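You operate a simulated robot arm through the tools that you are given. There is no shell and no other tool. Be economical: measure what you need, move in short steps, check, and stop when the job is done.

Carry out the task below with a simulated robot arm. There is one attempt and no reset: what you move stays moved.

JOB
Put things in order on the top of the sorting table. At the end: the pink card pack (marked "TREES") stands where the black gel carton stood; the grey stone is on the silver round tray; the black gel carton stands where the clear jar for stones stood; the clear jar for stones stands where the grey stone stood; whatever was shut is shut again. Leave all else as you found it, and nothing knocked over.
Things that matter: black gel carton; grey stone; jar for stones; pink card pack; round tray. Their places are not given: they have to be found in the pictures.

It is judged by the outcome, as a careful person would: the job done as asked, and still so three seconds after it is handed in. It fails if anything else is knocked over, pushed out of place, dropped, spilled or broken.

ROBOT AND FRAMES
A 6-joint arm with a two-finger parallel gripper, fixed in place. Base frame: the origin is at the foot of the arm, x ahead of it, y to its left, z up; the work surface is at about z = 660. Units: mm, rad, N and s.
With the tool pointing down near the work surface it reaches from about 200 to 620 mm from the base axis. Its first joint turns from -1.152 to 1.152 rad. Payload 2.7 kg.
The tool frame sits at the grasp point between the pads (the TCP): z along the fingers, y along the line on which they close. The tips reach 23 mm beyond it. Largest opening 94 mm; finger width 38, thickness 10; the body of the gripper, 54 by 96 mm, starts 39 mm behind the TCP.
Orientation is that of the tool frame in the base frame, as a unit quaternion [x, y, z, w]. With the fingers straight down and closing along the base's y, the tool's x points along the base's -x, its y along +y and its z along -z.

CONTROLS
- The arm moves only by the tool move_arm. Its argument "series" is a list of rows, each a list of 3 entries, a list of its own where there are three numbers: the shift along the tool's x, y, z in units of 500 mm (1.0 is 500 mm), then the turn, a rotation vector about the tool's x, y, z in units of 180 degrees (1.0 is 180 degrees), then the opening, from 0 (shut) to 1 (fully open). In form: [[[dx, dy, dz], [wx, wy, wz], jaw], ...]. A call has 1 to 12 rows; each row is the pose to reach, as a shift and turn from the pose commanded when the call began, along the tool's axes at that moment. A call with a number of a shift or a turn outside -1 to 1 is refused whole. A row lasts 0.2 s, in which the tool goes at most 50 mm and 0.15 rad; a call with a longer step from one row to the next is refused whole, and so is a gripper value outside its range. Where a pose cannot be reached the arm comes as near as it can. A force on the tool above 40 N (or 10 N above the force at the start of the call, whichever is more), or a blocked arm, ends the call early, and 0.2 s more pass. The fingers move at their own pace (about 45 mm/s each) and stop on an object; they squeeze with about 42 N. The grip force told is the motor's: it shows also when the fingers shut on nothing. Time passes only in rows, and 0.2 s behind the last, so rows that repeat a pose let the fingers close. The reply holds the time, the measured pose of the TCP, the force on the tool along the base axes, the opening and the grip force, in the units named above and with some noise, with the torque about the TCP (base axes, N m) and any sound that the robot's microphone picked up.
- Cameras (640 x 400 px; columns grow to the right, rows downward): "scene" is fixed at [80.3, -446.8, 1392.5]; the picture's right is [0.63, -0.78, 0.00], its down [-0.59, -0.48, -0.65] and it looks along [0.51, 0.41, -0.76] (base axes); focal length 340 px, centre (320, 200). "wrist" rides on the gripper at [86, 16, -75] in the tool frame; the picture's right is [-0.18, 0.98, 0.00], its down [-0.58, -0.11, -0.81] and it looks along [-0.79, -0.15, 0.59] (tool axes); focal length 243 px, centre (320, 200).
- snapshot(camera): a new picture of that camera. No time passes.
- probe_pixels(camera, pixels): there is no depth. For up to 12 entries [column, row, z] of the newest picture of that camera ("zoom" is the newest enlarged one), the place [x, y] in the base frame at which the ray of that pixel passes the height z, good to about 2 mm, but the place of the scene camera against the robot may be out by one fixed shift of up to 12 mm in any direction. No time passes.
- inspect(camera, box): a new picture of the part [left, top, right, bottom] of that camera's present view, enlarged. No time passes.
- hand_in(): hands the job in; it is judged then, once.

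Work in short steps. Measure before you move; look again where a grasp or a placing could have gone wrong, and mend it. You have 80 turns and 46 pictures in all, those below and enlarged ones among them. Open the gripper and draw the arm clear of the work before you hand the job in, unless the task says otherwise; then end with one line.

The tools are called after ">>>" as name(argument=value, ...) on one line, values as JSON. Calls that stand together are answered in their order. move_arm: Moves the arm, as the interface text tells. Its arguments: {"type":"object","properties":{"series":{"type":"array","items":{"type":"array"}}},"required":["series"]} The other tools are called the same way: snapshot (camera) takes a picture; probe_pixels (camera, pixels) gives the place at which the rays of pixels pass given heights; inspect (camera, box) takes an enlarged picture of a part of a camera's view; hand_in () hands the job in.

At the start:

```text
time_s: 0.0
eef_pos: [392.8, -180.1, 963.1]
tcp_rot: [-0.001, 1.0, 0.0, 0.0]
contact_force: [-0.1, -0.2, 1.3]
torque: [-0.04, 0.03, 0.02]
gripper_width: 94.0
grip_force: 0.1
```

scene: 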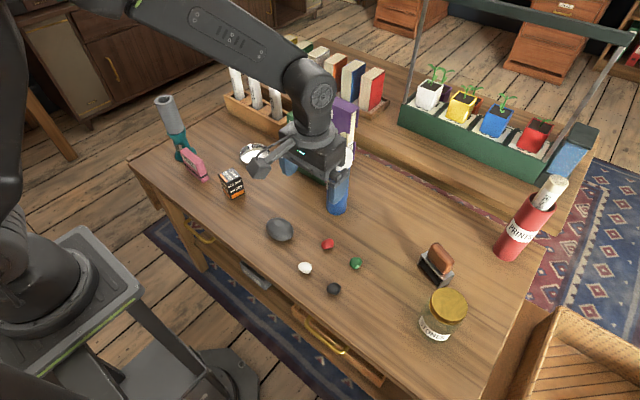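
wrist: 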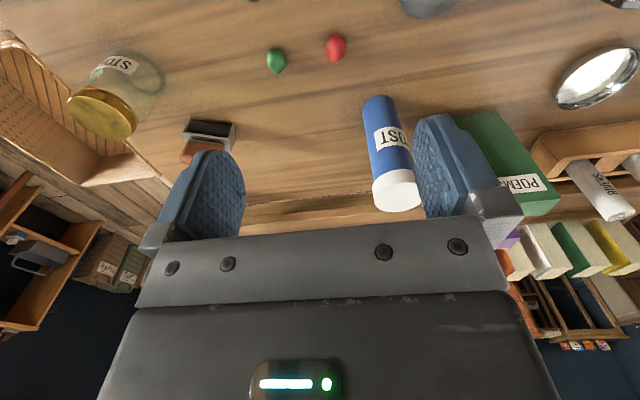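

The scene shows the pink pack near (193,163), the black carton near (231,184), the grey stone near (279,229), the tray near (255,152) and the jar near (443,315). I enlarge these areas to measure them.

>>> inspect(camera="scene", box=[140, 80, 340, 205])

>>> inspect(camera="scene", box=[240, 180, 500, 360])

```text
3.20 times, centred on (240, 142) of scene
```

zoom: 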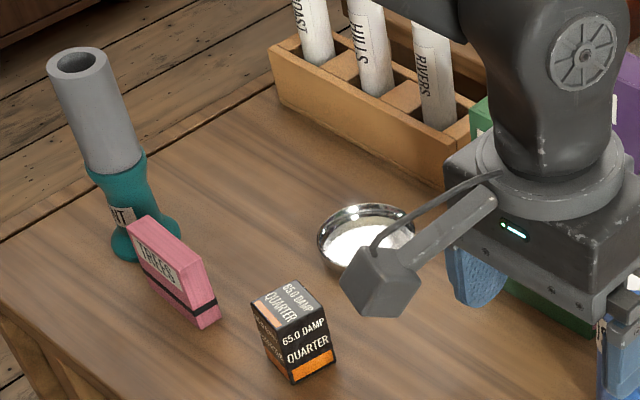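

```text
2.22 times, centred on (370, 270) of scene
```

zoom: 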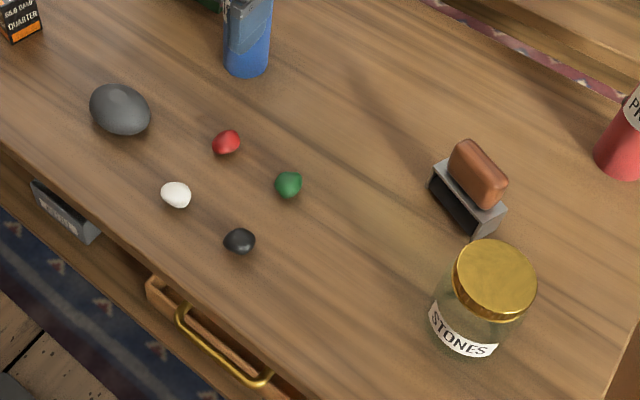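

Probing the footprints and tops of the items.

>>> probe_pixels(camera="scene", pixels=[[202.5, 182.5, 660], [208.4, 179.4, 660], [186.9, 169.7, 660], [224.4, 190.9, 660], [231.6, 199.7, 660], [245, 193.4, 660], [218.75, 174.4, 710], [232.8, 167.5, 710], [242.2, 178.4, 710], [228.4, 182.2, 710], [179.7, 148.1, 710], [203.75, 161.9, 710]])

>>> probe_pixels(camera="zoom", pixels=[[90, 108, 675], [150, 118, 675], [122, 84, 675], [120, 136, 660], [460, 362, 660], [430, 325, 660], [455, 270, 760], [536, 280, 760], [495, 240, 760], [494, 318, 760], [239, 241, 665], [176, 195, 665]])

>>> probe_pixels(camera="wrist", pixels=[[276, 60, 665], [335, 48, 665], [552, 95, 660], [640, 65, 660], [190, 130, 660], [163, 75, 660], [110, 125, 750]])

>>> probe_pixels(camera="scene", pixels=[[328, 244, 665], [356, 263, 665]])

```text
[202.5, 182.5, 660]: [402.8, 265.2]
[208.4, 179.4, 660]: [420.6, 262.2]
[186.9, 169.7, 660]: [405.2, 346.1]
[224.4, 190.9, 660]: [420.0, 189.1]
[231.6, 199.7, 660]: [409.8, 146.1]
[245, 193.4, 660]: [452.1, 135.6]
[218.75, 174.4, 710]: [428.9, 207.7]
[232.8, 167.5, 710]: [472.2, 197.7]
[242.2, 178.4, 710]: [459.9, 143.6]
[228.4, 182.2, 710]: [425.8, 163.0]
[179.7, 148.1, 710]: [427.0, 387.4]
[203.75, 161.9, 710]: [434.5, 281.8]
```

```text
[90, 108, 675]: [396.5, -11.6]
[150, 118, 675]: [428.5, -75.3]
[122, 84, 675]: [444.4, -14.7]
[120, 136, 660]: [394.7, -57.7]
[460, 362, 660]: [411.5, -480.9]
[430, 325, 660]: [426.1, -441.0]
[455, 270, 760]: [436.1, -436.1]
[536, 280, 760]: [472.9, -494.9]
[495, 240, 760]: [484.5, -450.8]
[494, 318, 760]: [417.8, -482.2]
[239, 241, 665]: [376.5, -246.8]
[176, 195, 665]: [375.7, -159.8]
```

```text
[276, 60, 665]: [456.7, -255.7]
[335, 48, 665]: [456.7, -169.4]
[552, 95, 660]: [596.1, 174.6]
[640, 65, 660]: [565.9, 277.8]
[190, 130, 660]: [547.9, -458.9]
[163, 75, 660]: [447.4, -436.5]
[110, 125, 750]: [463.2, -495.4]
```

```text
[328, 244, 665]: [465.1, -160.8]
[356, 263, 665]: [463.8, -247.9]
```

Comparing the red and green stones in both cameras shows the scene camera reads about +8,+8 mm against the wrist. I move the arm back and left at height so the wrist camera sees the pack, carton, tray and stone.

>>> move_arm(series=[[[0.03, 0.09, 0], [0, 0, 0], 1], [[0.06, 0.18, 0], [0, 0, 0], 1], [[0.09, 0.27, 0], [0, 0, 0], 1], [[0.12, 0.36, 0], [0, 0, 0], 1], [[0.15, 0.45, 0], [0, 0, 0], 1], [[0.18, 0.54, 0], [0, 0, 0], 1], [[0.18, 0.54, 0], [0, 0, 0], 1]])

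>>> snapshot(camera="wrist")

>>> snapshot(camera="scene")

```text
time_s: 1.6
eef_pos: [300.4, 90.9, 964.7]
tcp_rot: [0.001, 1.0, 0.001, 0.0]
contact_force: [0.1, -0.4, 0.3]
torque: [0.01, 0.02, 0.04]
gripper_width: 94.1
grip_force: 0.0
```

```text
41 pictures are left
```

wrist: 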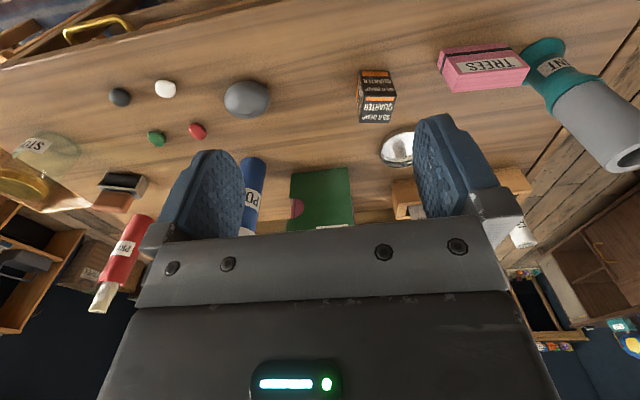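

```text
40 pictures are left
```

scene: 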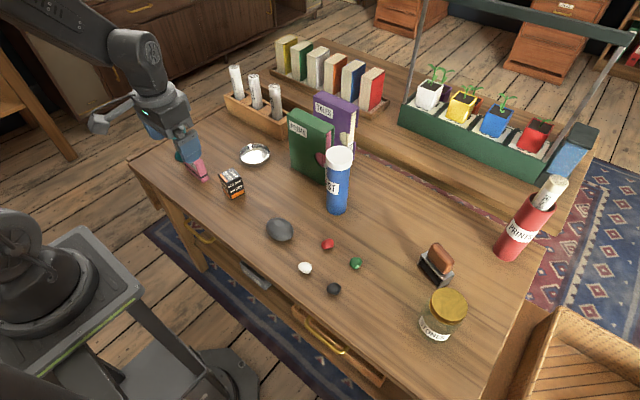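

Now the tray is clear at scene (254,154). Enlarging for precise pixel positions.

>>> inspect(camera="wrist", box=[210, 30, 450, 180])

>>> inspect(camera="scene", box=[200, 130, 312, 200])

```text
2.67 times, centred on (330, 105) of wrist
```

zoom: 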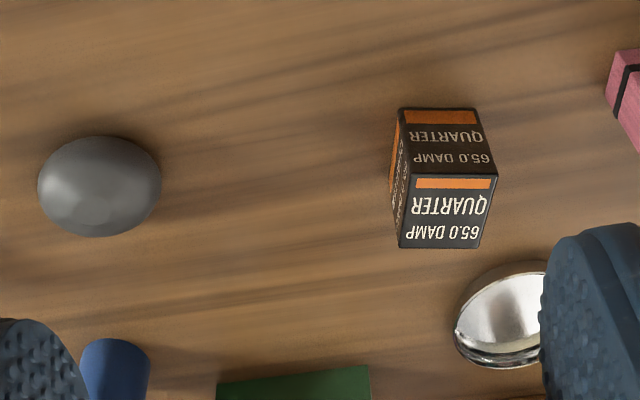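

```text
5.71 times, centred on (256, 165) of scene
```

zoom: 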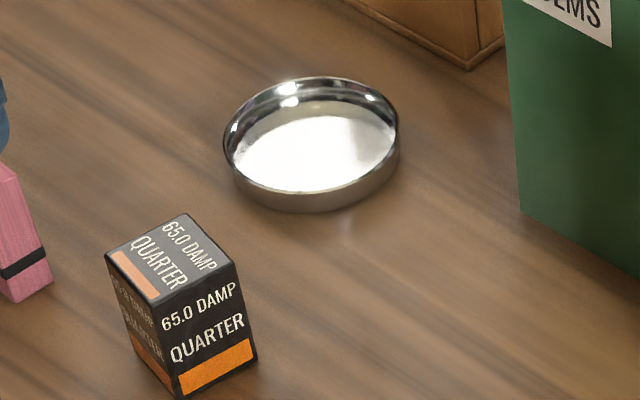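

Probing the carton, stone and tray.

>>> probe_pixels(camera="wrist", pixels=[[359.25, 70.5, 660], [388.1, 70.5, 660], [362.6, 96.75, 710], [396.4, 96.75, 710], [359.25, 123, 710], [390, 123, 710], [224.25, 99.4, 680], [270.4, 99.4, 680], [247, 81, 675], [247, 119.25, 680], [440, 86, 660], [440, 86, 700]])

>>> probe_pixels(camera="zoom", pixels=[[223, 140, 676], [400, 130, 676], [310, 77, 676], [310, 195, 676], [310, 212, 660], [250, 185, 676], [180, 399, 660], [258, 360, 660], [106, 256, 710], [183, 214, 710], [238, 265, 710], [158, 305, 710]])

>>> inspect(camera="wrist", box=[420, 20, 580, 120])

```text
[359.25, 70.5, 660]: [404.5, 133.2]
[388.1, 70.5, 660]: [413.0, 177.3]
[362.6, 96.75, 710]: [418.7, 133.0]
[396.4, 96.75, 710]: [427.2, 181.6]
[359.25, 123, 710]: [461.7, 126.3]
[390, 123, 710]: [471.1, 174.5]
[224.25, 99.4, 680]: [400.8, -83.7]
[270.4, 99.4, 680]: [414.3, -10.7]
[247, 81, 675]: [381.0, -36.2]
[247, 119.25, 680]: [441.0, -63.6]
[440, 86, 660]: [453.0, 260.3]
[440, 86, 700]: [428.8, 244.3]
```

```text
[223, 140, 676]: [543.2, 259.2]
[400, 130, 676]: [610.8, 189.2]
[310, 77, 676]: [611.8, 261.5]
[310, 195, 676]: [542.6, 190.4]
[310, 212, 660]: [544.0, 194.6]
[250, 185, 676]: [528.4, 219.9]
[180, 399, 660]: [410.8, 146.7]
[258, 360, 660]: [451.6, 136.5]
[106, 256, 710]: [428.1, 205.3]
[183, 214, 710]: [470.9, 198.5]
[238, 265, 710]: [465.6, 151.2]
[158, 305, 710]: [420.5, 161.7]
```

```text
4.00 times, centred on (500, 70) of wrist
```

zoom: 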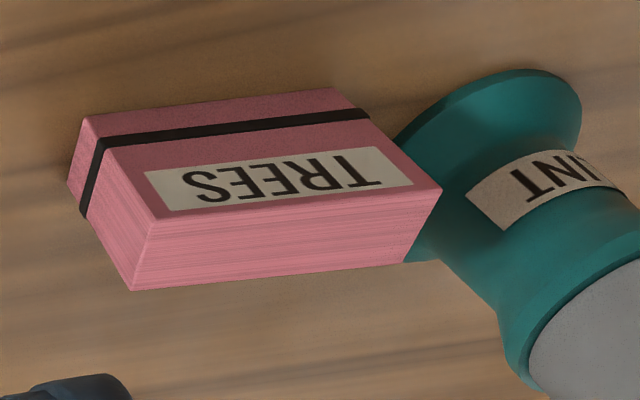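

Wrist readings give: carton centre ≈(429,151), about 45×41×73, yaw ≈-12°; stone ≈(409,-48), about 74×58, long axis near y; tray centre ≈(570,216), radius 49. I go above the stone turned about 100° so that the jaws close across its short side.

>>> move_arm(series=[[[-0.0182, -0.0232, 0.0158], [0, 0, 0.0463], 1], [[-0.0363, -0.0463, 0.0317], [0, 0, 0.0926], 1], [[-0.0545, -0.0695, 0.0475], [0, 0, 0.139], 1], [[-0.0727, -0.0927, 0.0633], [0, 0, 0.1853], 1], [[-0.0908, -0.1158, 0.0792], [0, 0, 0.2316], 1], [[-0.109, -0.139, 0.095], [0, 0, 0.278], 1], [[-0.1272, -0.1622, 0.1108], [0, 0, 0.3243], 1], [[-0.1453, -0.1853, 0.1267], [0, 0, 0.3706], 1], [[-0.1635, -0.2085, 0.1425], [0, 0, 0.417], 1], [[-0.1817, -0.2317, 0.1583], [0, 0, 0.4633], 1], [[-0.1998, -0.2548, 0.1742], [0, 0, 0.5096], 1], [[-0.218, -0.278, 0.19], [0, 0, 0.556], 1]])

>>> snapshot(camera="wrist")

>>> probe_pixels(camera="scene", pixels=[[337, 213, 660], [338, 160, 800], [327, 195, 660], [293, 173, 660], [288, 131, 665], [250, 127, 680], [234, 172, 733]])

```text
time_s: 4.2
eef_pos: [412.1, -49.6, 870.2]
tcp_rot: [0.767, 0.642, 0.0, 0.0]
contact_force: [0.5, -0.1, -0.2]
torque: [-0.01, 0.02, -0.04]
gripper_width: 94.2
grip_force: 0.0
```

```text
36 pictures are left
```

wrist: 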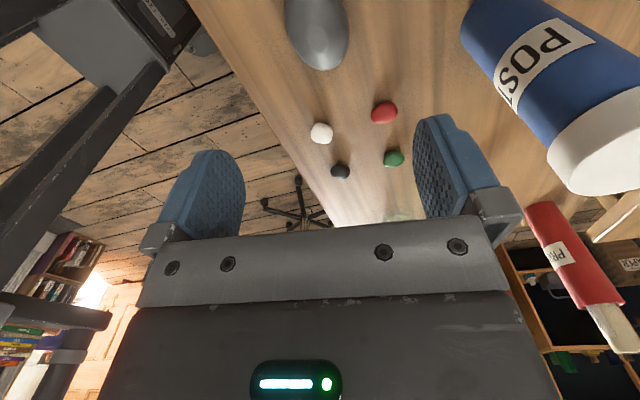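

```text
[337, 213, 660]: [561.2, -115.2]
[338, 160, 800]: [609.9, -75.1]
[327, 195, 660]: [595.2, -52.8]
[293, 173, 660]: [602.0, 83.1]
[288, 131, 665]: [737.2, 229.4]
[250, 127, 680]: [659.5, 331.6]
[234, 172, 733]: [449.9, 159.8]
```

Stone is at wrist (318,30). Probing its edges in this view.

>>> probe_pixels(camera="wrist", pixels=[[285, 20, 680], [350, 28, 680], [322, 70, 680], [300, 62, 680], [342, 58, 680], [285, 2, 680], [347, 2, 680]])

>>> inspect(camera="wrist", box=[240, 0, 400, 100])

```text
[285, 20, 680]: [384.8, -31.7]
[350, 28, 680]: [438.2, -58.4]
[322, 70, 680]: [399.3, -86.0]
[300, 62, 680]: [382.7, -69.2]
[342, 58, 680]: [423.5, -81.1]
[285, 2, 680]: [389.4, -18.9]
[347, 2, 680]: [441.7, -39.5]
```

```text
4.00 times, centred on (320, 50) of wrist
```

zoom: 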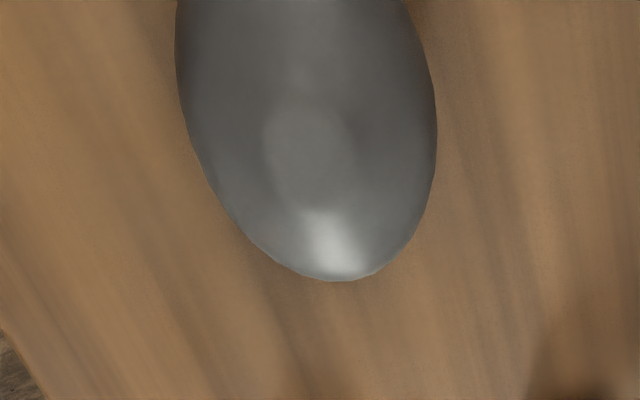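

Stone centre ≈(412,-48), width ≈55 across the jaws, and the TCP is right above it. Descend to z≈686 and close.

>>> move_arm(series=[[[0, 0, 0.08], [0, 0, 0], 1], [[0, 0, 0.16], [0, 0, 0], 1], [[0, 0, 0.24], [0, 0, 0], 1], [[0, 0, 0.31], [0, 0, 0], 1], [[0, 0, 0.345], [0, 0, 0], 1], [[0, 0, 0.367], [0, 0, 0], 1], [[0, 0, 0.367], [0, 0, 0], 0.4], [[0, 0, 0.367], [0, 0, 0], 0.3], [[0, 0, 0.367], [0, 0, 0], 0.2], [[0, 0, 0.367], [0, 0, 0], 0.2], [[0, 0, 0.367], [0, 0, 0], 0.2]])

```text
time_s: 6.6
eef_pos: [412.9, -49.5, 686.7]
tcp_rot: [0.767, 0.642, 0.0, 0.0]
contact_force: [-0.5, 0.1, 1.0]
torque: [-0.02, 0.01, 0.02]
gripper_width: 57.8
grip_force: 41.8
```

The stone is held (57.8 mm opening, 42 N). Lift it 130 mm and carry it above the tray.

>>> move_arm(series=[[[0, 0, -0.06], [0, 0, 0], 0.2], [[0, 0, -0.14], [0, 0, 0], 0.2], [[0, 0, -0.22], [0, 0, 0], 0.2], [[0, 0, -0.26], [0, 0, 0], 0.2], [[0.082, 0.0294, -0.26], [0, 0, 0], 0.2], [[0.164, 0.0589, -0.26], [0, 0, 0], 0.2], [[0.2456, 0.0883, -0.26], [0, 0, 0], 0.2], [[0.3274, 0.1177, -0.26], [0, 0, 0], 0.2], [[0.4093, 0.1471, -0.26], [0, 0, 0], 0.2], [[0.491, 0.1766, -0.26], [0, 0, 0], 0.2], [[0.573, 0.206, -0.26], [0, 0, 0], 0.2], [[0.573, 0.206, -0.26], [0, 0, 0], 0.2]])

>>> snapshot(camera="scene")

>>> snapshot(camera="wrist")

```text
time_s: 9.2
eef_pos: [562.6, 217.0, 814.5]
tcp_rot: [0.767, 0.642, -0.001, 0.0]
contact_force: [0.2, 0.2, -2.7]
torque: [-0.02, 0.04, -0.01]
gripper_width: 57.9
grip_force: 42.2
```

```text
34 pictures are left
```

scene: 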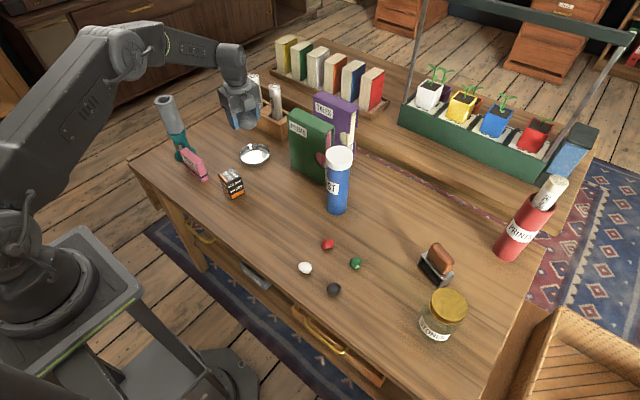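

```text
33 pictures are left
```

wrist: 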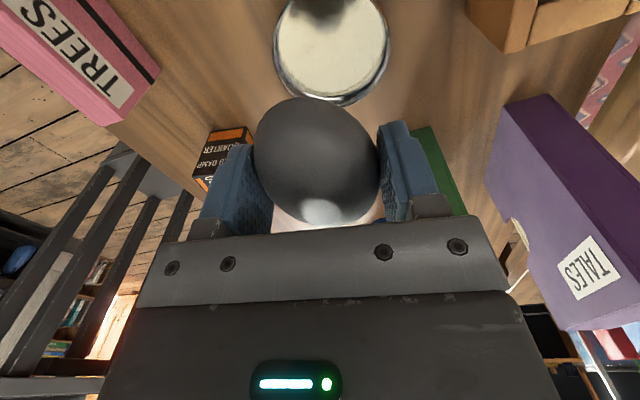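

The wrist sees the tray with its edges at (273,35), (389,35) and (338,105). Probing it to fix its centre.

>>> probe_pixels(camera="wrist", pixels=[[273, 40, 676], [390, 35, 676], [338, 106, 660], [330, 100, 676], [360, 103, 660], [275, 5, 676], [384, 5, 676]])

>>> inspect(camera="wrist", box=[240, 0, 432, 120])

```text
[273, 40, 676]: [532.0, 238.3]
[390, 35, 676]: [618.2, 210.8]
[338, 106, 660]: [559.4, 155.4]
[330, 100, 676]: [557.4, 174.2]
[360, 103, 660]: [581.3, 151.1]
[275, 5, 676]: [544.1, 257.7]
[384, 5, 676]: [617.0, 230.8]
```

```text
3.33 times, centred on (336, 60) of wrist
```

zoom: 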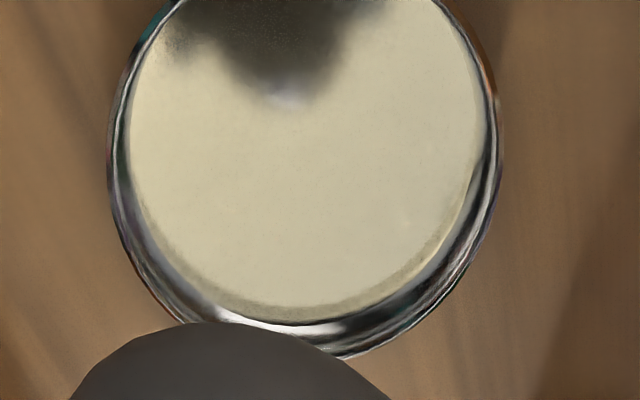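

Refining the rim points at z = 676.

>>> probe_pixels(camera="wrist", pixels=[[272.4, 49.5, 676], [390, 40.5, 676], [384, 69, 676], [349.5, 106.5, 676], [285, 87, 676], [288, 0, 676], [373, 0, 676]])

```text
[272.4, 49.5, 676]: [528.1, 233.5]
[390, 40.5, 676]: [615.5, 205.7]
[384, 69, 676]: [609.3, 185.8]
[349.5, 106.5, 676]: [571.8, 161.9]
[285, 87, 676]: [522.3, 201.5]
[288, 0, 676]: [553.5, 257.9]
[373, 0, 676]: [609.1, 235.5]
```

Rim fit gives centre (569,211), R≈48. Correct the offset and descend most of the way.

>>> move_arm(series=[[[-0.0119, 0.0131, 0], [0, 0, 0], 0.2], [[-0.0119, 0.0131, 0.06], [0, 0, 0], 0.2], [[-0.0119, 0.0131, 0.12], [0, 0, 0], 0.2], [[-0.0119, 0.0131, 0.17], [0, 0, 0], 0.2], [[-0.0119, 0.0131, 0.2], [0, 0, 0], 0.2], [[-0.0119, 0.0131, 0.2], [0, 0, 0], 0.2]])

>>> inspect(camera="scene", box=[200, 110, 312, 180])

```text
time_s: 10.6
eef_pos: [569.6, 207.3, 715.5]
tcp_rot: [0.767, 0.642, -0.001, 0.0]
contact_force: [-1.0, -0.1, -3.6]
torque: [-0.02, 0.0, 0.02]
gripper_width: 57.7
grip_force: 41.5
```

```text
5.71 times, centred on (256, 145) of scene
```

zoom: 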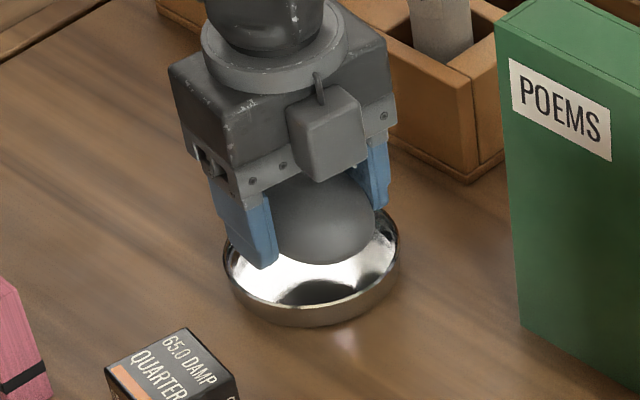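

The stone hangs centred above the dish. Lower 23 mm slowly and open.

>>> move_arm(series=[[[0.005, -0.001, 0.02], [0, 0, 0], 0.2], [[0.005, -0.001, 0.036], [0, 0, 0], 0.2], [[0.005, -0.001, 0.046], [0, 0, 0], 0.2], [[0.005, -0.001, 0.049], [0, 0, 0], 0.2], [[0.005, -0.001, 0.049], [0, 0, 0], 0.2]])

```text
time_s: 11.8
eef_pos: [572.9, 211.1, 696.9]
tcp_rot: [0.766, 0.642, 0.007, 0.002]
contact_force: [-1.7, -0.9, 32.9]
torque: [0.03, -0.24, 0.01]
gripper_width: 57.7
grip_force: 41.9
```

Contact of 33 N at z=697. Back up about 3 mm and look whether it is stone on floor or a finger on the rim.

>>> move_arm(series=[[[0, 0, -0.01], [0, 0, 0], 0.2], [[0, 0, -0.016], [0, 0, 0], 0.2]])

>>> inspect(camera="scene", box=[216, 125, 296, 175])

>>> inspect(camera="wrist", box=[160, 60, 480, 260])

```text
time_s: 12.4
eef_pos: [568.1, 209.5, 696.4]
tcp_rot: [0.767, 0.642, -0.004, 0.0]
contact_force: [1.7, 0.8, 0.7]
torque: [-0.03, -0.27, 0.03]
gripper_width: 57.6
grip_force: 41.9
```

```text
8.00 times, centred on (256, 150) of scene
```

zoom: 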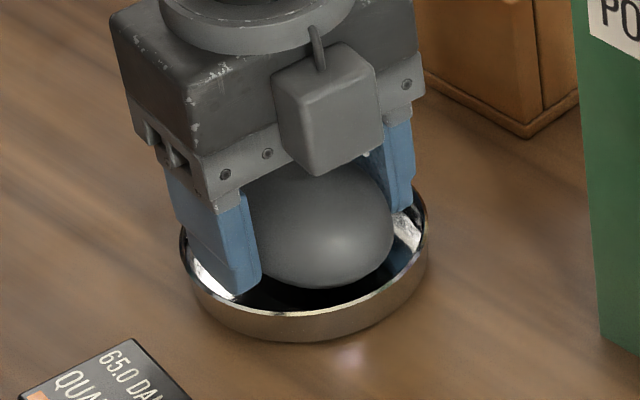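

```text
2.00 times, centred on (320, 160) of wrist
```

zoom: 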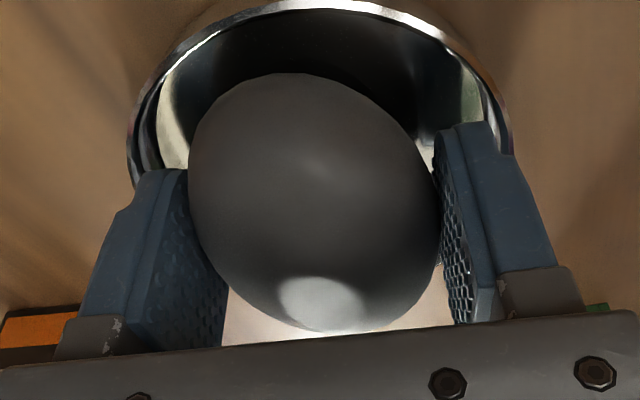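

The fingers are inside the dish and the stone is at floor level (force central). Open slightly (to ~65 mm), then lift straight up.

>>> move_arm(series=[[[0, 0, 0], [0, 0, 0], 0.67], [[0, 0, 0], [0, 0, 0], 0.67], [[0, 0, -0.03], [0, 0, 0], 0.67], [[0, 0, -0.09], [0, 0, 0], 0.8], [[0, 0, -0.17], [0, 0, 0], 1], [[0, 0, -0.26], [0, 0, 0], 1], [[0, 0, -0.26], [0, 0, 0], 1]])

>>> inspect(camera="scene", box=[200, 110, 312, 180])

```text
time_s: 14.0
eef_pos: [569.2, 209.9, 827.2]
tcp_rot: [0.767, 0.642, 0.001, 0.0]
contact_force: [0.2, -0.7, -4.4]
torque: [0.01, 0.0, -0.01]
gripper_width: 58.7
grip_force: 0.1
```

```text
5.71 times, centred on (256, 145) of scene
```

zoom: 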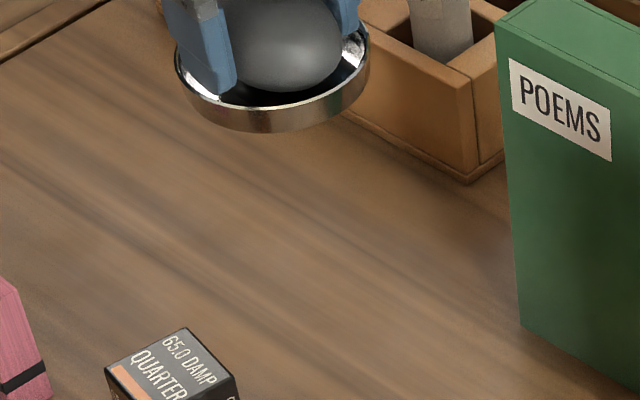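

The opening fingers wedged in the dish and lifted it. I lower it straight back to where it was, keeping the jaws as they are, in gentle steps.

>>> move_arm(series=[[[0, 0, 0.05], [0, 0, 0], 1], [[0, 0, 0.11], [0, 0, 0], 1], [[0, 0, 0.17], [0, 0, 0], 1], [[0, 0, 0.22], [0, 0, 0], 1], [[0, 0, 0.245], [0, 0, 0], 1], [[0, 0, 0.253], [0, 0, 0], 1], [[0, 0, 0.253], [0, 0, 0], 1]])

>>> inspect(camera="scene", box=[216, 125, 296, 175])

```text
time_s: 15.6
eef_pos: [568.3, 209.8, 701.1]
tcp_rot: [0.766, 0.643, 0.001, 0.0]
contact_force: [-0.4, -0.3, -4.1]
torque: [0.01, 0.01, 0.0]
gripper_width: 58.9
grip_force: 0.2
```

```text
8.00 times, centred on (256, 150) of scene
```

zoom: 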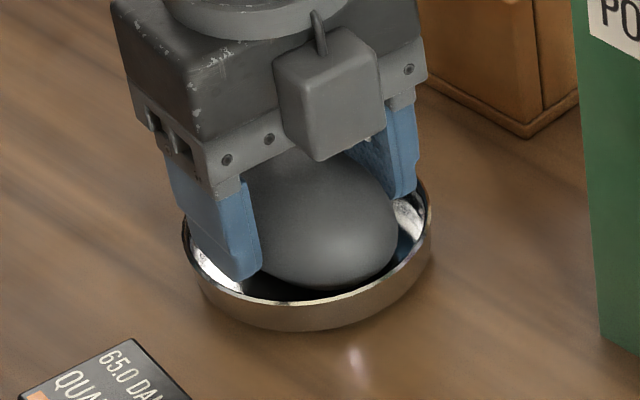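

Still carrying ~4 N, so the dish hangs a few mm above the table. Lower in 1–2 mm steps until the weight is off.

>>> move_arm(series=[[[0, 0, 0.004], [0, 0, 0], 1], [[0, 0, 0.007], [0, 0, 0], 1], [[0, 0, 0.007], [0, 0, 0], 1]])

```text
time_s: 16.4
eef_pos: [569.5, 208.9, 697.8]
tcp_rot: [0.767, 0.642, 0.0, 0.0]
contact_force: [-1.4, 0.3, -1.8]
torque: [0.0, 0.07, -0.01]
gripper_width: 58.6
grip_force: 0.1
```

>>> move_arm(series=[[[0, 0, 0.002], [0, 0, 0], 1], [[0, 0, 0.003], [0, 0, 0], 1], [[0, 0, 0.003], [0, 0, 0], 1]])

```text
time_s: 17.2
eef_pos: [570.2, 208.8, 698.2]
tcp_rot: [0.767, 0.641, 0.001, 0.001]
contact_force: [-5.8, -4.4, 14.5]
torque: [-0.05, 0.26, 0.04]
gripper_width: 59.3
grip_force: 0.2
```

The dish is on the table again (14 N). Set the jaws to the mid gap (~58.2 mm) and rise in small steps, watching the force.

>>> move_arm(series=[[[0, 0, -0.002], [0, 0, 0], 0.617], [[0, 0, -0.003], [0, 0, 0], 0.617], [[0, 0, -0.003], [0, 0, 0], 0.617]])

>>> move_arm(series=[[[0, 0, -0.006], [0, 0, 0], 0.617], [[0, 0, -0.012], [0, 0, 0], 0.617], [[0, 0, -0.012], [0, 0, 0], 0.617]])

>>> inspect(camera="scene", box=[216, 125, 296, 175])

```text
time_s: 18.0
eef_pos: [569.9, 210.8, 698.2]
tcp_rot: [0.767, 0.642, 0.0, 0.0]
contact_force: [3.7, -0.9, 5.2]
torque: [-0.01, -0.2, 0.01]
gripper_width: 57.8
grip_force: 0.1
```

```text
time_s: 18.8
eef_pos: [567.6, 211.5, 703.6]
tcp_rot: [0.767, 0.642, -0.002, 0.0]
contact_force: [-0.3, -0.4, -3.8]
torque: [0.01, 0.01, -0.03]
gripper_width: 57.7
grip_force: 0.0
```

```text
8.00 times, centred on (256, 150) of scene
```

zoom: 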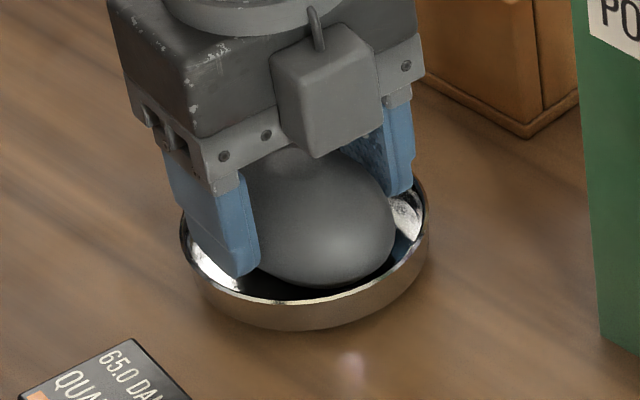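

The dish is still raised ~5 mm. I lower it again and squeeze the stone firmly so the fingers draw in from the dish wall, then test lifting.

>>> move_arm(series=[[[0, 0, 0.006], [0, 0, 0], 0.617], [[0, 0, 0.01], [0, 0, 0], 0.617], [[0, 0, 0.012], [0, 0, 0], 0.617], [[0, 0, 0.012], [0, 0, 0], 0.3], [[0, 0, 0.012], [0, 0, 0], 0.2], [[0, 0, 0.012], [0, 0, 0], 0.2]])

>>> move_arm(series=[[[0, 0, -0.006], [0, 0, 0], 0.2], [[0, 0, -0.014], [0, 0, 0], 0.2], [[0, 0, -0.016], [0, 0, 0], 0.2], [[0, 0, -0.016], [0, 0, 0], 0.2]])

>>> inspect(camera="scene", box=[216, 125, 296, 175])

```text
time_s: 20.2
eef_pos: [569.8, 211.7, 698.4]
tcp_rot: [0.767, 0.642, 0.001, 0.0]
contact_force: [-0.4, 1.9, 4.6]
torque: [0.03, -0.06, 0.04]
gripper_width: 57.2
grip_force: 41.4
```

```text
time_s: 21.2
eef_pos: [568.7, 209.1, 706.1]
tcp_rot: [0.767, 0.642, 0.0, 0.0]
contact_force: [0.7, 0.4, -3.7]
torque: [-0.01, 0.0, -0.01]
gripper_width: 57.1
grip_force: 42.5
```

```text
8.00 times, centred on (256, 150) of scene
```

zoom: 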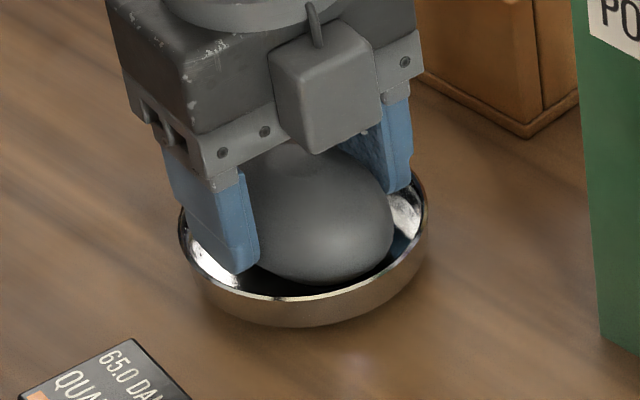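

The dish still comes along. I look from the wrist camera to see what touches.

>>> inspect(camera="wrist", box=[200, 50, 440, 200])

```text
2.67 times, centred on (320, 125) of wrist
```

zoom: 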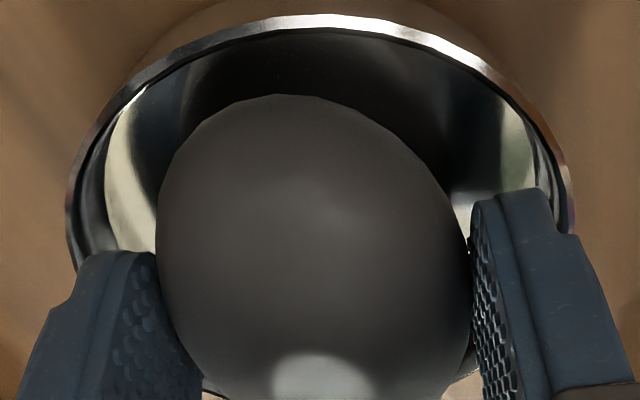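

In this view the near (+y) rim has a wide gap from the stone, so the gripper sits off-centre toward -y in the dish, wedged in the narrower chord. Probing the rim to get the offset.

>>> probe_pixels(camera="wrist", pixels=[[227, 134, 684], [413.75, 121, 684], [320, 56.75, 684], [260, 78, 684], [391, 83, 684], [227, 120, 684], [307, 85.6, 695]])

```text
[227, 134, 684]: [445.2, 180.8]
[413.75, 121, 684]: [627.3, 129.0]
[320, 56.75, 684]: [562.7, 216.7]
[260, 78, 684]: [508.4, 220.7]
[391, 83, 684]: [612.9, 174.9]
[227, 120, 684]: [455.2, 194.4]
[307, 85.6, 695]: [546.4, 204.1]
```

The wrist probe likely used the older snapshot's pose; I probe the zoom picture instead.

>>> probe_pixels(camera="zoom", pixels=[[72, 225, 684], [570, 190, 684], [320, 18, 684], [160, 75, 684], [510, 88, 684], [90, 150, 684], [280, 95, 700], [550, 140, 684]])

```text
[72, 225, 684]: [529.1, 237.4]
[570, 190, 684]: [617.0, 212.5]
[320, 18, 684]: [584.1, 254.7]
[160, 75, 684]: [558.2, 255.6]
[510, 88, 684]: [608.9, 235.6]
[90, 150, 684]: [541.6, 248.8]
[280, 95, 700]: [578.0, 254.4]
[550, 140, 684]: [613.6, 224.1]
```

The rim fits a circle centred at (570,209), so the gripper is centred; the fit between stone, fingers and wall is just tight (stone ≤57.7, wall limit 58.9 mm opening). I set the dish down again and use a true mid-gap of ≈58.3 mm.

>>> move_arm(series=[[[0, 0, 0.007], [0, 0, 0], 0.2], [[0, 0, 0.013], [0, 0, 0], 0.2], [[0, 0, 0.017], [0, 0, 0], 0.2], [[0, 0, 0.018], [0, 0, 0], 0.2], [[0, 0, 0.018], [0, 0, 0], 0.623], [[0, 0, 0.018], [0, 0, 0], 0.623], [[0, 0, 0.017], [0, 0, 0], 0.623]])

>>> move_arm(series=[[[0, 0, -0.003], [0, 0, 0], 0.623], [[0, 0, -0.006], [0, 0, 0], 0.623], [[0, 0, -0.01], [0, 0, 0], 0.623], [[0, 0, -0.01], [0, 0, 0], 0.623]])

```text
time_s: 22.8
eef_pos: [570.1, 210.5, 698.9]
tcp_rot: [0.766, 0.642, 0.002, 0.0]
contact_force: [1.1, 1.9, 9.1]
torque: [-0.01, -0.11, 0.0]
gripper_width: 57.5
grip_force: 0.0
```

```text
time_s: 23.8
eef_pos: [568.1, 210.3, 702.9]
tcp_rot: [0.766, 0.643, -0.001, 0.0]
contact_force: [-0.4, 0.0, -4.6]
torque: [0.01, 0.01, 0.0]
gripper_width: 57.5
grip_force: 0.0
```

Width stays at 57.5 with the command at 58.5, so the fingers are now pushing on the dish wall. I set it down again, command exactly the neutral width (~57.2), and rise slowly with a small twist back and forth to break the friction.

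>>> move_arm(series=[[[0, 0, 0.006], [0, 0, 0], 0.623], [[0, 0, 0.01], [0, 0, 0], 0.608], [[0, 0, 0.012], [0, 0, 0], 0.608], [[0, 0, 0.013], [0, 0, 0.015], 0.608], [[0, 0, 0.012], [0, 0, -0.015], 0.608], [[0, 0, 0.01], [0, 0, 0.015], 0.608], [[0, 0, 0.009], [0, 0, -0.015], 0.608], [[0, 0, 0.007], [0, 0, 0.015], 0.608], [[0, 0, 0.004], [0, 0, -0.015], 0.608], [[0, 0, 0.0], [0, 0, 0.015], 0.608], [[0, 0, -0.006], [0, 0, 0], 0.608], [[0, 0, -0.01], [0, 0, 0], 0.608]])

>>> inspect(camera="scene", box=[216, 125, 296, 175])

```text
time_s: 26.4
eef_pos: [570.0, 209.6, 706.6]
tcp_rot: [0.767, 0.642, 0.0, 0.0]
contact_force: [-0.1, -0.8, -4.4]
torque: [-0.06, -0.02, 0.04]
gripper_width: 57.6
grip_force: 0.7
```

```text
8.00 times, centred on (256, 150) of scene
```

zoom: 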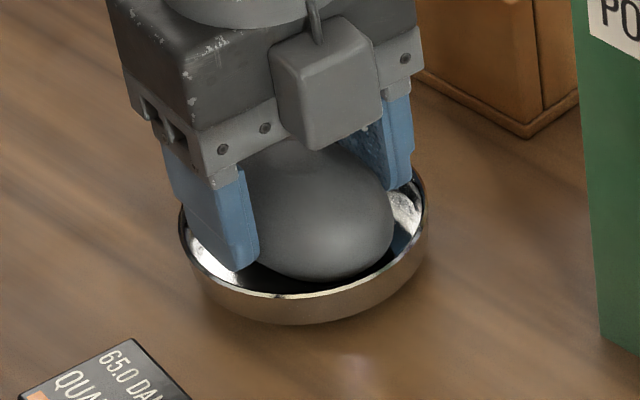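

Still hanging on. The tips are only a few mm below the rim, so I set it down and tilt the gripper ~5° about the tool x axis to lift the -x finger out of the dish while the other finger pins it.

>>> move_arm(series=[[[0, 0, 0.008], [0, 0, 0], 0.608], [[0, 0, 0.014], [0, 0, 0], 0.608], [[0, 0, 0.017], [0, 0, 0], 0.608], [[0, 0, 0.0155], [0.012, 0, 0], 0.608], [[0, 0, 0.0135], [0.022, 0, 0], 0.608], [[0, 0, 0.012], [0.03, 0, 0], 0.608], [[0, 0, 0.012], [0.03, 0, 0], 0.608]])

>>> inspect(camera="scene", box=[216, 125, 296, 175])

```text
time_s: 28.0
eef_pos: [568.7, 209.8, 702.0]
tcp_rot: [0.765, 0.642, -0.029, -0.037]
contact_force: [0.2, 0.4, -1.4]
torque: [-0.02, -0.15, 0.01]
gripper_width: 57.4
grip_force: 0.3
```

```text
8.00 times, centred on (256, 150) of scene
```

zoom: 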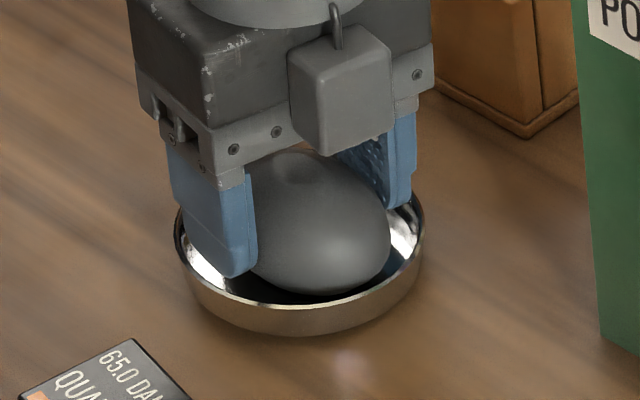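

The dish tilts along (force −1.4 N); I press down further by 3 mm so the raised side is forced flat.

>>> move_arm(series=[[[0, 0, 0.003], [0, 0, 0], 0.608], [[0, 0, 0.006], [0, 0, 0], 0.608], [[0, 0, 0.006], [0, 0, 0], 0.608]])

>>> inspect(camera="wrist", box=[160, 50, 480, 250])

```text
time_s: 28.8
eef_pos: [567.1, 209.2, 702.3]
tcp_rot: [0.766, 0.642, -0.028, -0.035]
contact_force: [-1.7, 1.5, 13.2]
torque: [-0.19, -0.53, -0.02]
gripper_width: 57.7
grip_force: 0.8
```

```text
2.00 times, centred on (320, 150) of wrist
```

zoom: 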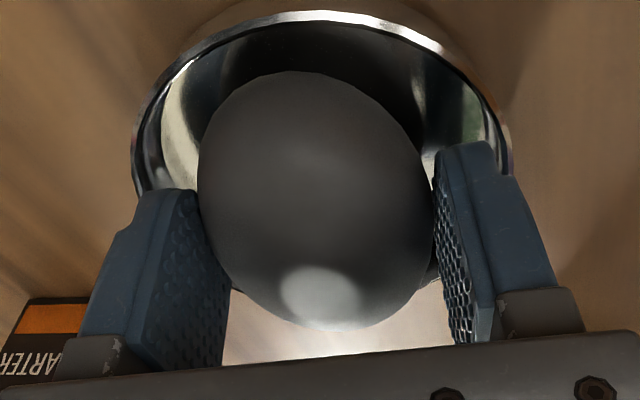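

Now 13 N with a flattening torque. Press on a little more to make the raised side slip down, then lift while still tilted.

>>> move_arm(series=[[[0, 0, 0.004], [0, 0, 0], 0.608], [[0, 0, 0.007], [0, 0, 0], 0.608], [[0, 0, 0.007], [0.012, 0, 0], 0.608], [[0, 0, 0.007], [0.012, 0, 0], 0.608]])

>>> inspect(camera="scene", box=[216, 125, 296, 175])

```text
time_s: 29.8
eef_pos: [559.8, 206.2, 696.3]
tcp_rot: [0.765, 0.641, -0.045, -0.052]
contact_force: [1.7, -0.6, 1.7]
torque: [-0.01, -0.14, 0.05]
gripper_width: 57.1
grip_force: 0.2
out of reach, approached as far as the arm can: row 3, 4
```

```text
8.00 times, centred on (256, 150) of scene
```

zoom: 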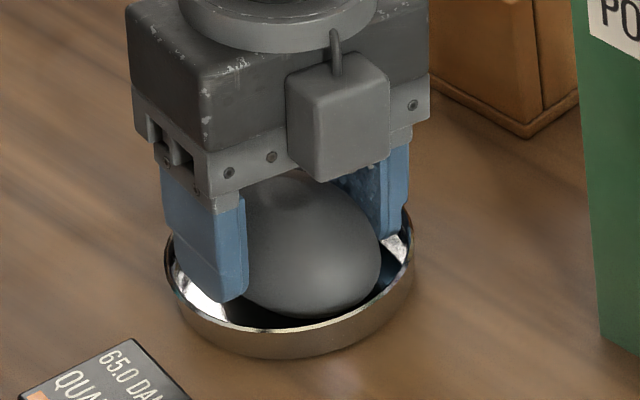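

The arm met its reach limit and the dish slid ~8 mm toward the base; the force is nearly zero. I lift 10 mm straight up while tilted to see whether the dish lets go.

>>> move_arm(series=[[[0, -0.0013, -0.01], [0, 0, 0], 0.608], [[0, -0.0027, -0.02], [0, 0, 0], 0.608], [[0, -0.0027, -0.02], [0, 0, 0], 0.608]])

>>> inspect(camera="scene", box=[216, 125, 296, 175])

```text
time_s: 30.6
eef_pos: [562.2, 208.6, 707.5]
tcp_rot: [0.765, 0.64, -0.044, -0.052]
contact_force: [0.2, 0.1, -4.1]
torque: [0.02, -0.03, -0.01]
gripper_width: 56.5
grip_force: 0.0
```

```text
8.00 times, centred on (256, 150) of scene
```

zoom: 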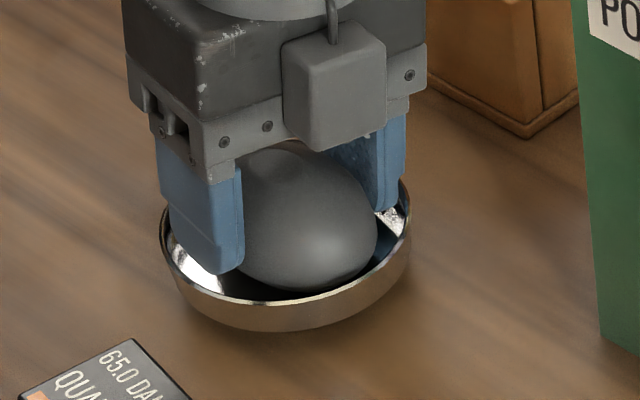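

Width is 56.5 with the command at 57.2, so the wall is now the limit and the stone gives slack. Set it down, squeeze the stone, and see how far the jaws close.

>>> move_arm(series=[[[0, 0.0013, 0.01], [0, 0, 0], 0.608], [[0, 0.0024, 0.018], [0, 0, 0], 0.608], [[0, 0.0024, 0.018], [0, 0, 0], 0.57], [[0, 0.0024, 0.018], [0, 0, 0], 0.54], [[0, 0.0024, 0.018], [0, 0, 0], 0.54]])

```text
time_s: 31.8
eef_pos: [561.0, 207.2, 699.0]
tcp_rot: [0.765, 0.641, -0.042, -0.051]
contact_force: [0.4, -1.5, 5.2]
torque: [-0.05, 0.1, 0.03]
gripper_width: 55.9
grip_force: 42.1
```

Jaws closed to 55.9 mm on the stone. Lift 10 mm with the stone gripped and look.

>>> move_arm(series=[[[0, -0.0013, -0.01], [0, 0, 0], 0.54], [[0, -0.0027, -0.02], [0, 0, 0], 0.54], [[0, -0.0027, -0.02], [0, 0, 0], 0.54]])

>>> inspect(camera="scene", box=[216, 125, 296, 175])

```text
time_s: 32.6
eef_pos: [561.8, 209.3, 708.5]
tcp_rot: [0.765, 0.64, -0.043, -0.05]
contact_force: [-0.3, 0.1, -2.7]
torque: [0.02, -0.07, -0.02]
gripper_width: 55.8
grip_force: 42.0
```

```text
8.00 times, centred on (256, 150) of scene
```

zoom: 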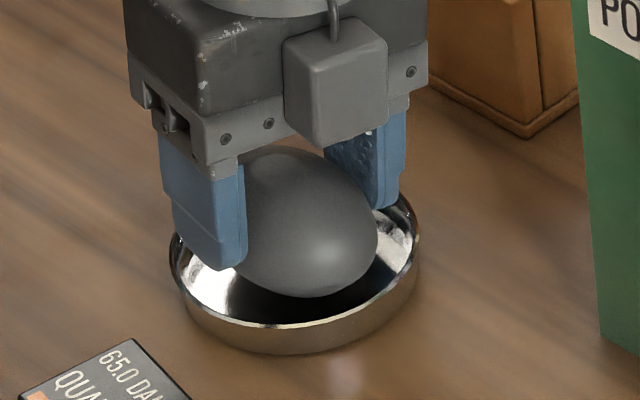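

The dish has let go and the stone is held above it. Probe the dish's present place before releasing.

>>> probe_pixels(camera="zoom", pixels=[[168, 245, 676], [420, 235, 676], [300, 326, 676], [200, 300, 676], [390, 295, 676], [175, 270, 676]])

>>> move_arm(series=[[[0, 0, 0], [-0.021, 0, 0], 0.54], [[0, 0, 0], [-0.042, 0, 0], 0.54], [[0, 0, 0], [-0.042, 0, 0], 0.54]])

>>> inspect(camera="wrist", box=[160, 50, 480, 250])

```text
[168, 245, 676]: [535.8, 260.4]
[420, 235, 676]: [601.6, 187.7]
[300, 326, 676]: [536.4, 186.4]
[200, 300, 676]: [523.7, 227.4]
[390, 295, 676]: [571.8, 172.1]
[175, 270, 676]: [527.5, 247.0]
```

```text
time_s: 33.4
eef_pos: [560.2, 208.2, 709.8]
tcp_rot: [0.767, 0.642, 0.001, 0.001]
contact_force: [0.4, 0.4, -3.4]
torque: [0.01, -0.01, -0.01]
gripper_width: 55.8
grip_force: 41.7
out of reach, approached as far as the arm can: row 1, 2
```

```text
2.00 times, centred on (320, 150) of wrist
```

zoom: 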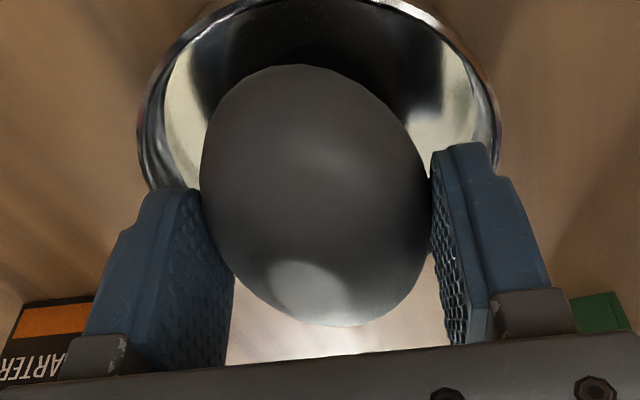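

Dish centre is now ≈(561,209), with the stone centred above it. Lower 5 mm (tips still above the rim), open fully and rise.

>>> move_arm(series=[[[0, 0, 0.006], [0, 0, 0], 0.54], [[0, 0, 0.011], [0, 0, 0], 0.54], [[0, 0, 0.011], [0, 0, 0], 0.64], [[0, 0, 0.011], [0, 0, 0], 0.74], [[0, 0, 0.011], [0, 0, 0], 0.95], [[0, 0, 0.011], [0, 0, 0], 1]])

>>> inspect(camera="scene", box=[216, 125, 296, 175])

```text
time_s: 34.8
eef_pos: [559.4, 208.1, 703.2]
tcp_rot: [0.767, 0.642, 0.0, 0.0]
contact_force: [0.0, 0.0, -0.4]
torque: [-0.02, -0.03, -0.03]
gripper_width: 94.1
grip_force: 0.0
```

```text
8.00 times, centred on (256, 150) of scene
```

zoom: 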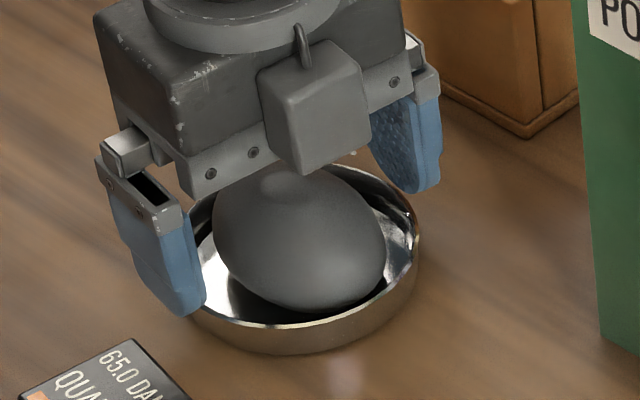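

The stone lies in the dish. Rise clear; I'll nudge the dish back ~8 mm later, after the carton is gone. Next: raise high and turn back the wrist.

>>> move_arm(series=[[[0, 0, -0.06], [0, 0, 0], 1], [[0, 0, -0.14], [0, 0, 0], 1], [[0, 0, -0.22], [0, 0, 0], 1], [[-0.04, -0.06, -0.28], [0, 0, -0.04], 1], [[-0.1, -0.12, -0.3], [0, 0, -0.085], 1], [[-0.17, -0.17, -0.3], [0, 0, -0.13], 1], [[-0.25, -0.2, -0.3], [0, 0, -0.175], 1], [[-0.34, -0.22, -0.3], [0, 0, -0.22], 1], [[-0.43, -0.24, -0.3], [0, 0, -0.265], 1], [[-0.52, -0.25, -0.3], [0, 0, -0.31], 1], [[-0.61, -0.26, -0.3], [0, 0, -0.355], 1], [[-0.7, -0.27, -0.3], [0, 0, -0.4], 1]])

>>> inspect(camera="scene", box=[200, 120, 312, 190])

```text
time_s: 37.4
eef_pos: [366.0, -113.3, 852.6]
tcp_rot: [0.242, 0.97, 0.0, 0.0]
contact_force: [0.5, -0.3, 0.6]
torque: [0.0, 0.03, -0.02]
gripper_width: 93.7
grip_force: 0.1
```

```text
5.71 times, centred on (256, 155) of scene
```

zoom: 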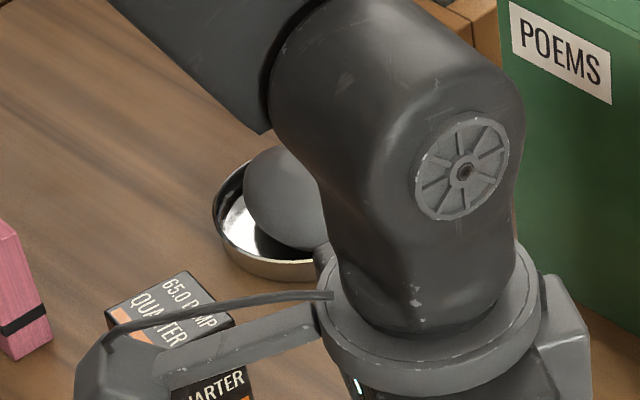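

The dish and stone are stable. Now I move to view the jar radially with the wrist camera.

>>> move_arm(series=[[[-0.02, -0.088, 0], [0, 0, 0.022], 1], [[-0.04, -0.176, 0], [0, 0, 0.044], 1], [[-0.06, -0.264, 0], [0, 0, 0.066], 1], [[-0.08, -0.353, 0], [0, 0, 0.088], 1], [[-0.098, -0.441, 0], [0, 0, 0.108], 1], [[-0.098, -0.441, 0], [0, 0, 0.108], 1]])

>>> snapshot(camera="wrist")

```text
time_s: 38.8
eef_pos: [306.3, -330.3, 851.6]
tcp_rot: [0.403, 0.915, 0.001, 0.0]
contact_force: [0.0, -0.5, 0.4]
torque: [0.0, 0.0, 0.02]
gripper_width: 93.9
grip_force: 0.1
```

```text
14 pictures are left
```

wrist: 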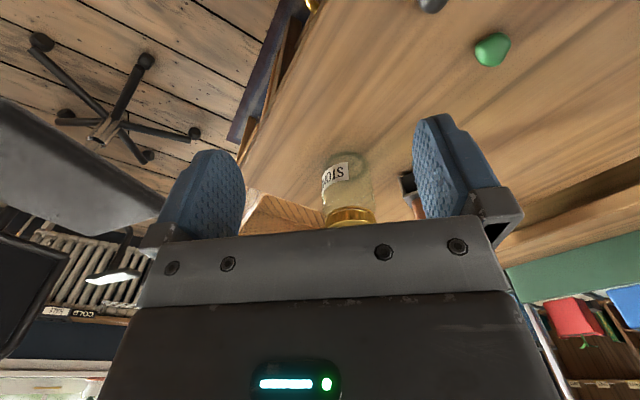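

Jar base near edge is at about (345,153), body sides at cols 321 and 374, with the stamp at col ~401. Probing these (pictures are getting scarce).

>>> probe_pixels(camera="wrist", pixels=[[345, 152, 660], [325, 158, 660], [365, 156, 660], [321, 188, 690], [374, 185, 690], [328, 210, 740], [372, 207, 740], [401, 178, 660], [401, 195, 670], [409, 200, 660]])

>>> probe_pixels(camera="scene", pixels=[[436, 341, 660], [422, 330, 660], [420, 262, 660], [439, 286, 660], [432, 300, 750], [467, 305, 750], [448, 290, 750], [447, 322, 750]])

```text
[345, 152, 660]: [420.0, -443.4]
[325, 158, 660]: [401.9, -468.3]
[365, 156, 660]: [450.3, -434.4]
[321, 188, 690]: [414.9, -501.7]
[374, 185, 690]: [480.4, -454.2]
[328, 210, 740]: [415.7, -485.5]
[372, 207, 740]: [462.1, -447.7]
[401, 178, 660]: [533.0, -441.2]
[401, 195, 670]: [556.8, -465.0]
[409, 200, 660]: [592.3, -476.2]
```

```text
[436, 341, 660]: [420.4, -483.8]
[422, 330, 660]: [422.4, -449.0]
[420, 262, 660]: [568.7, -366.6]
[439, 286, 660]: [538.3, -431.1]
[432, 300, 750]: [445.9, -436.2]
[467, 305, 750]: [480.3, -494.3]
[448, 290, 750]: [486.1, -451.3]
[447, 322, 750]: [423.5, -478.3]
```

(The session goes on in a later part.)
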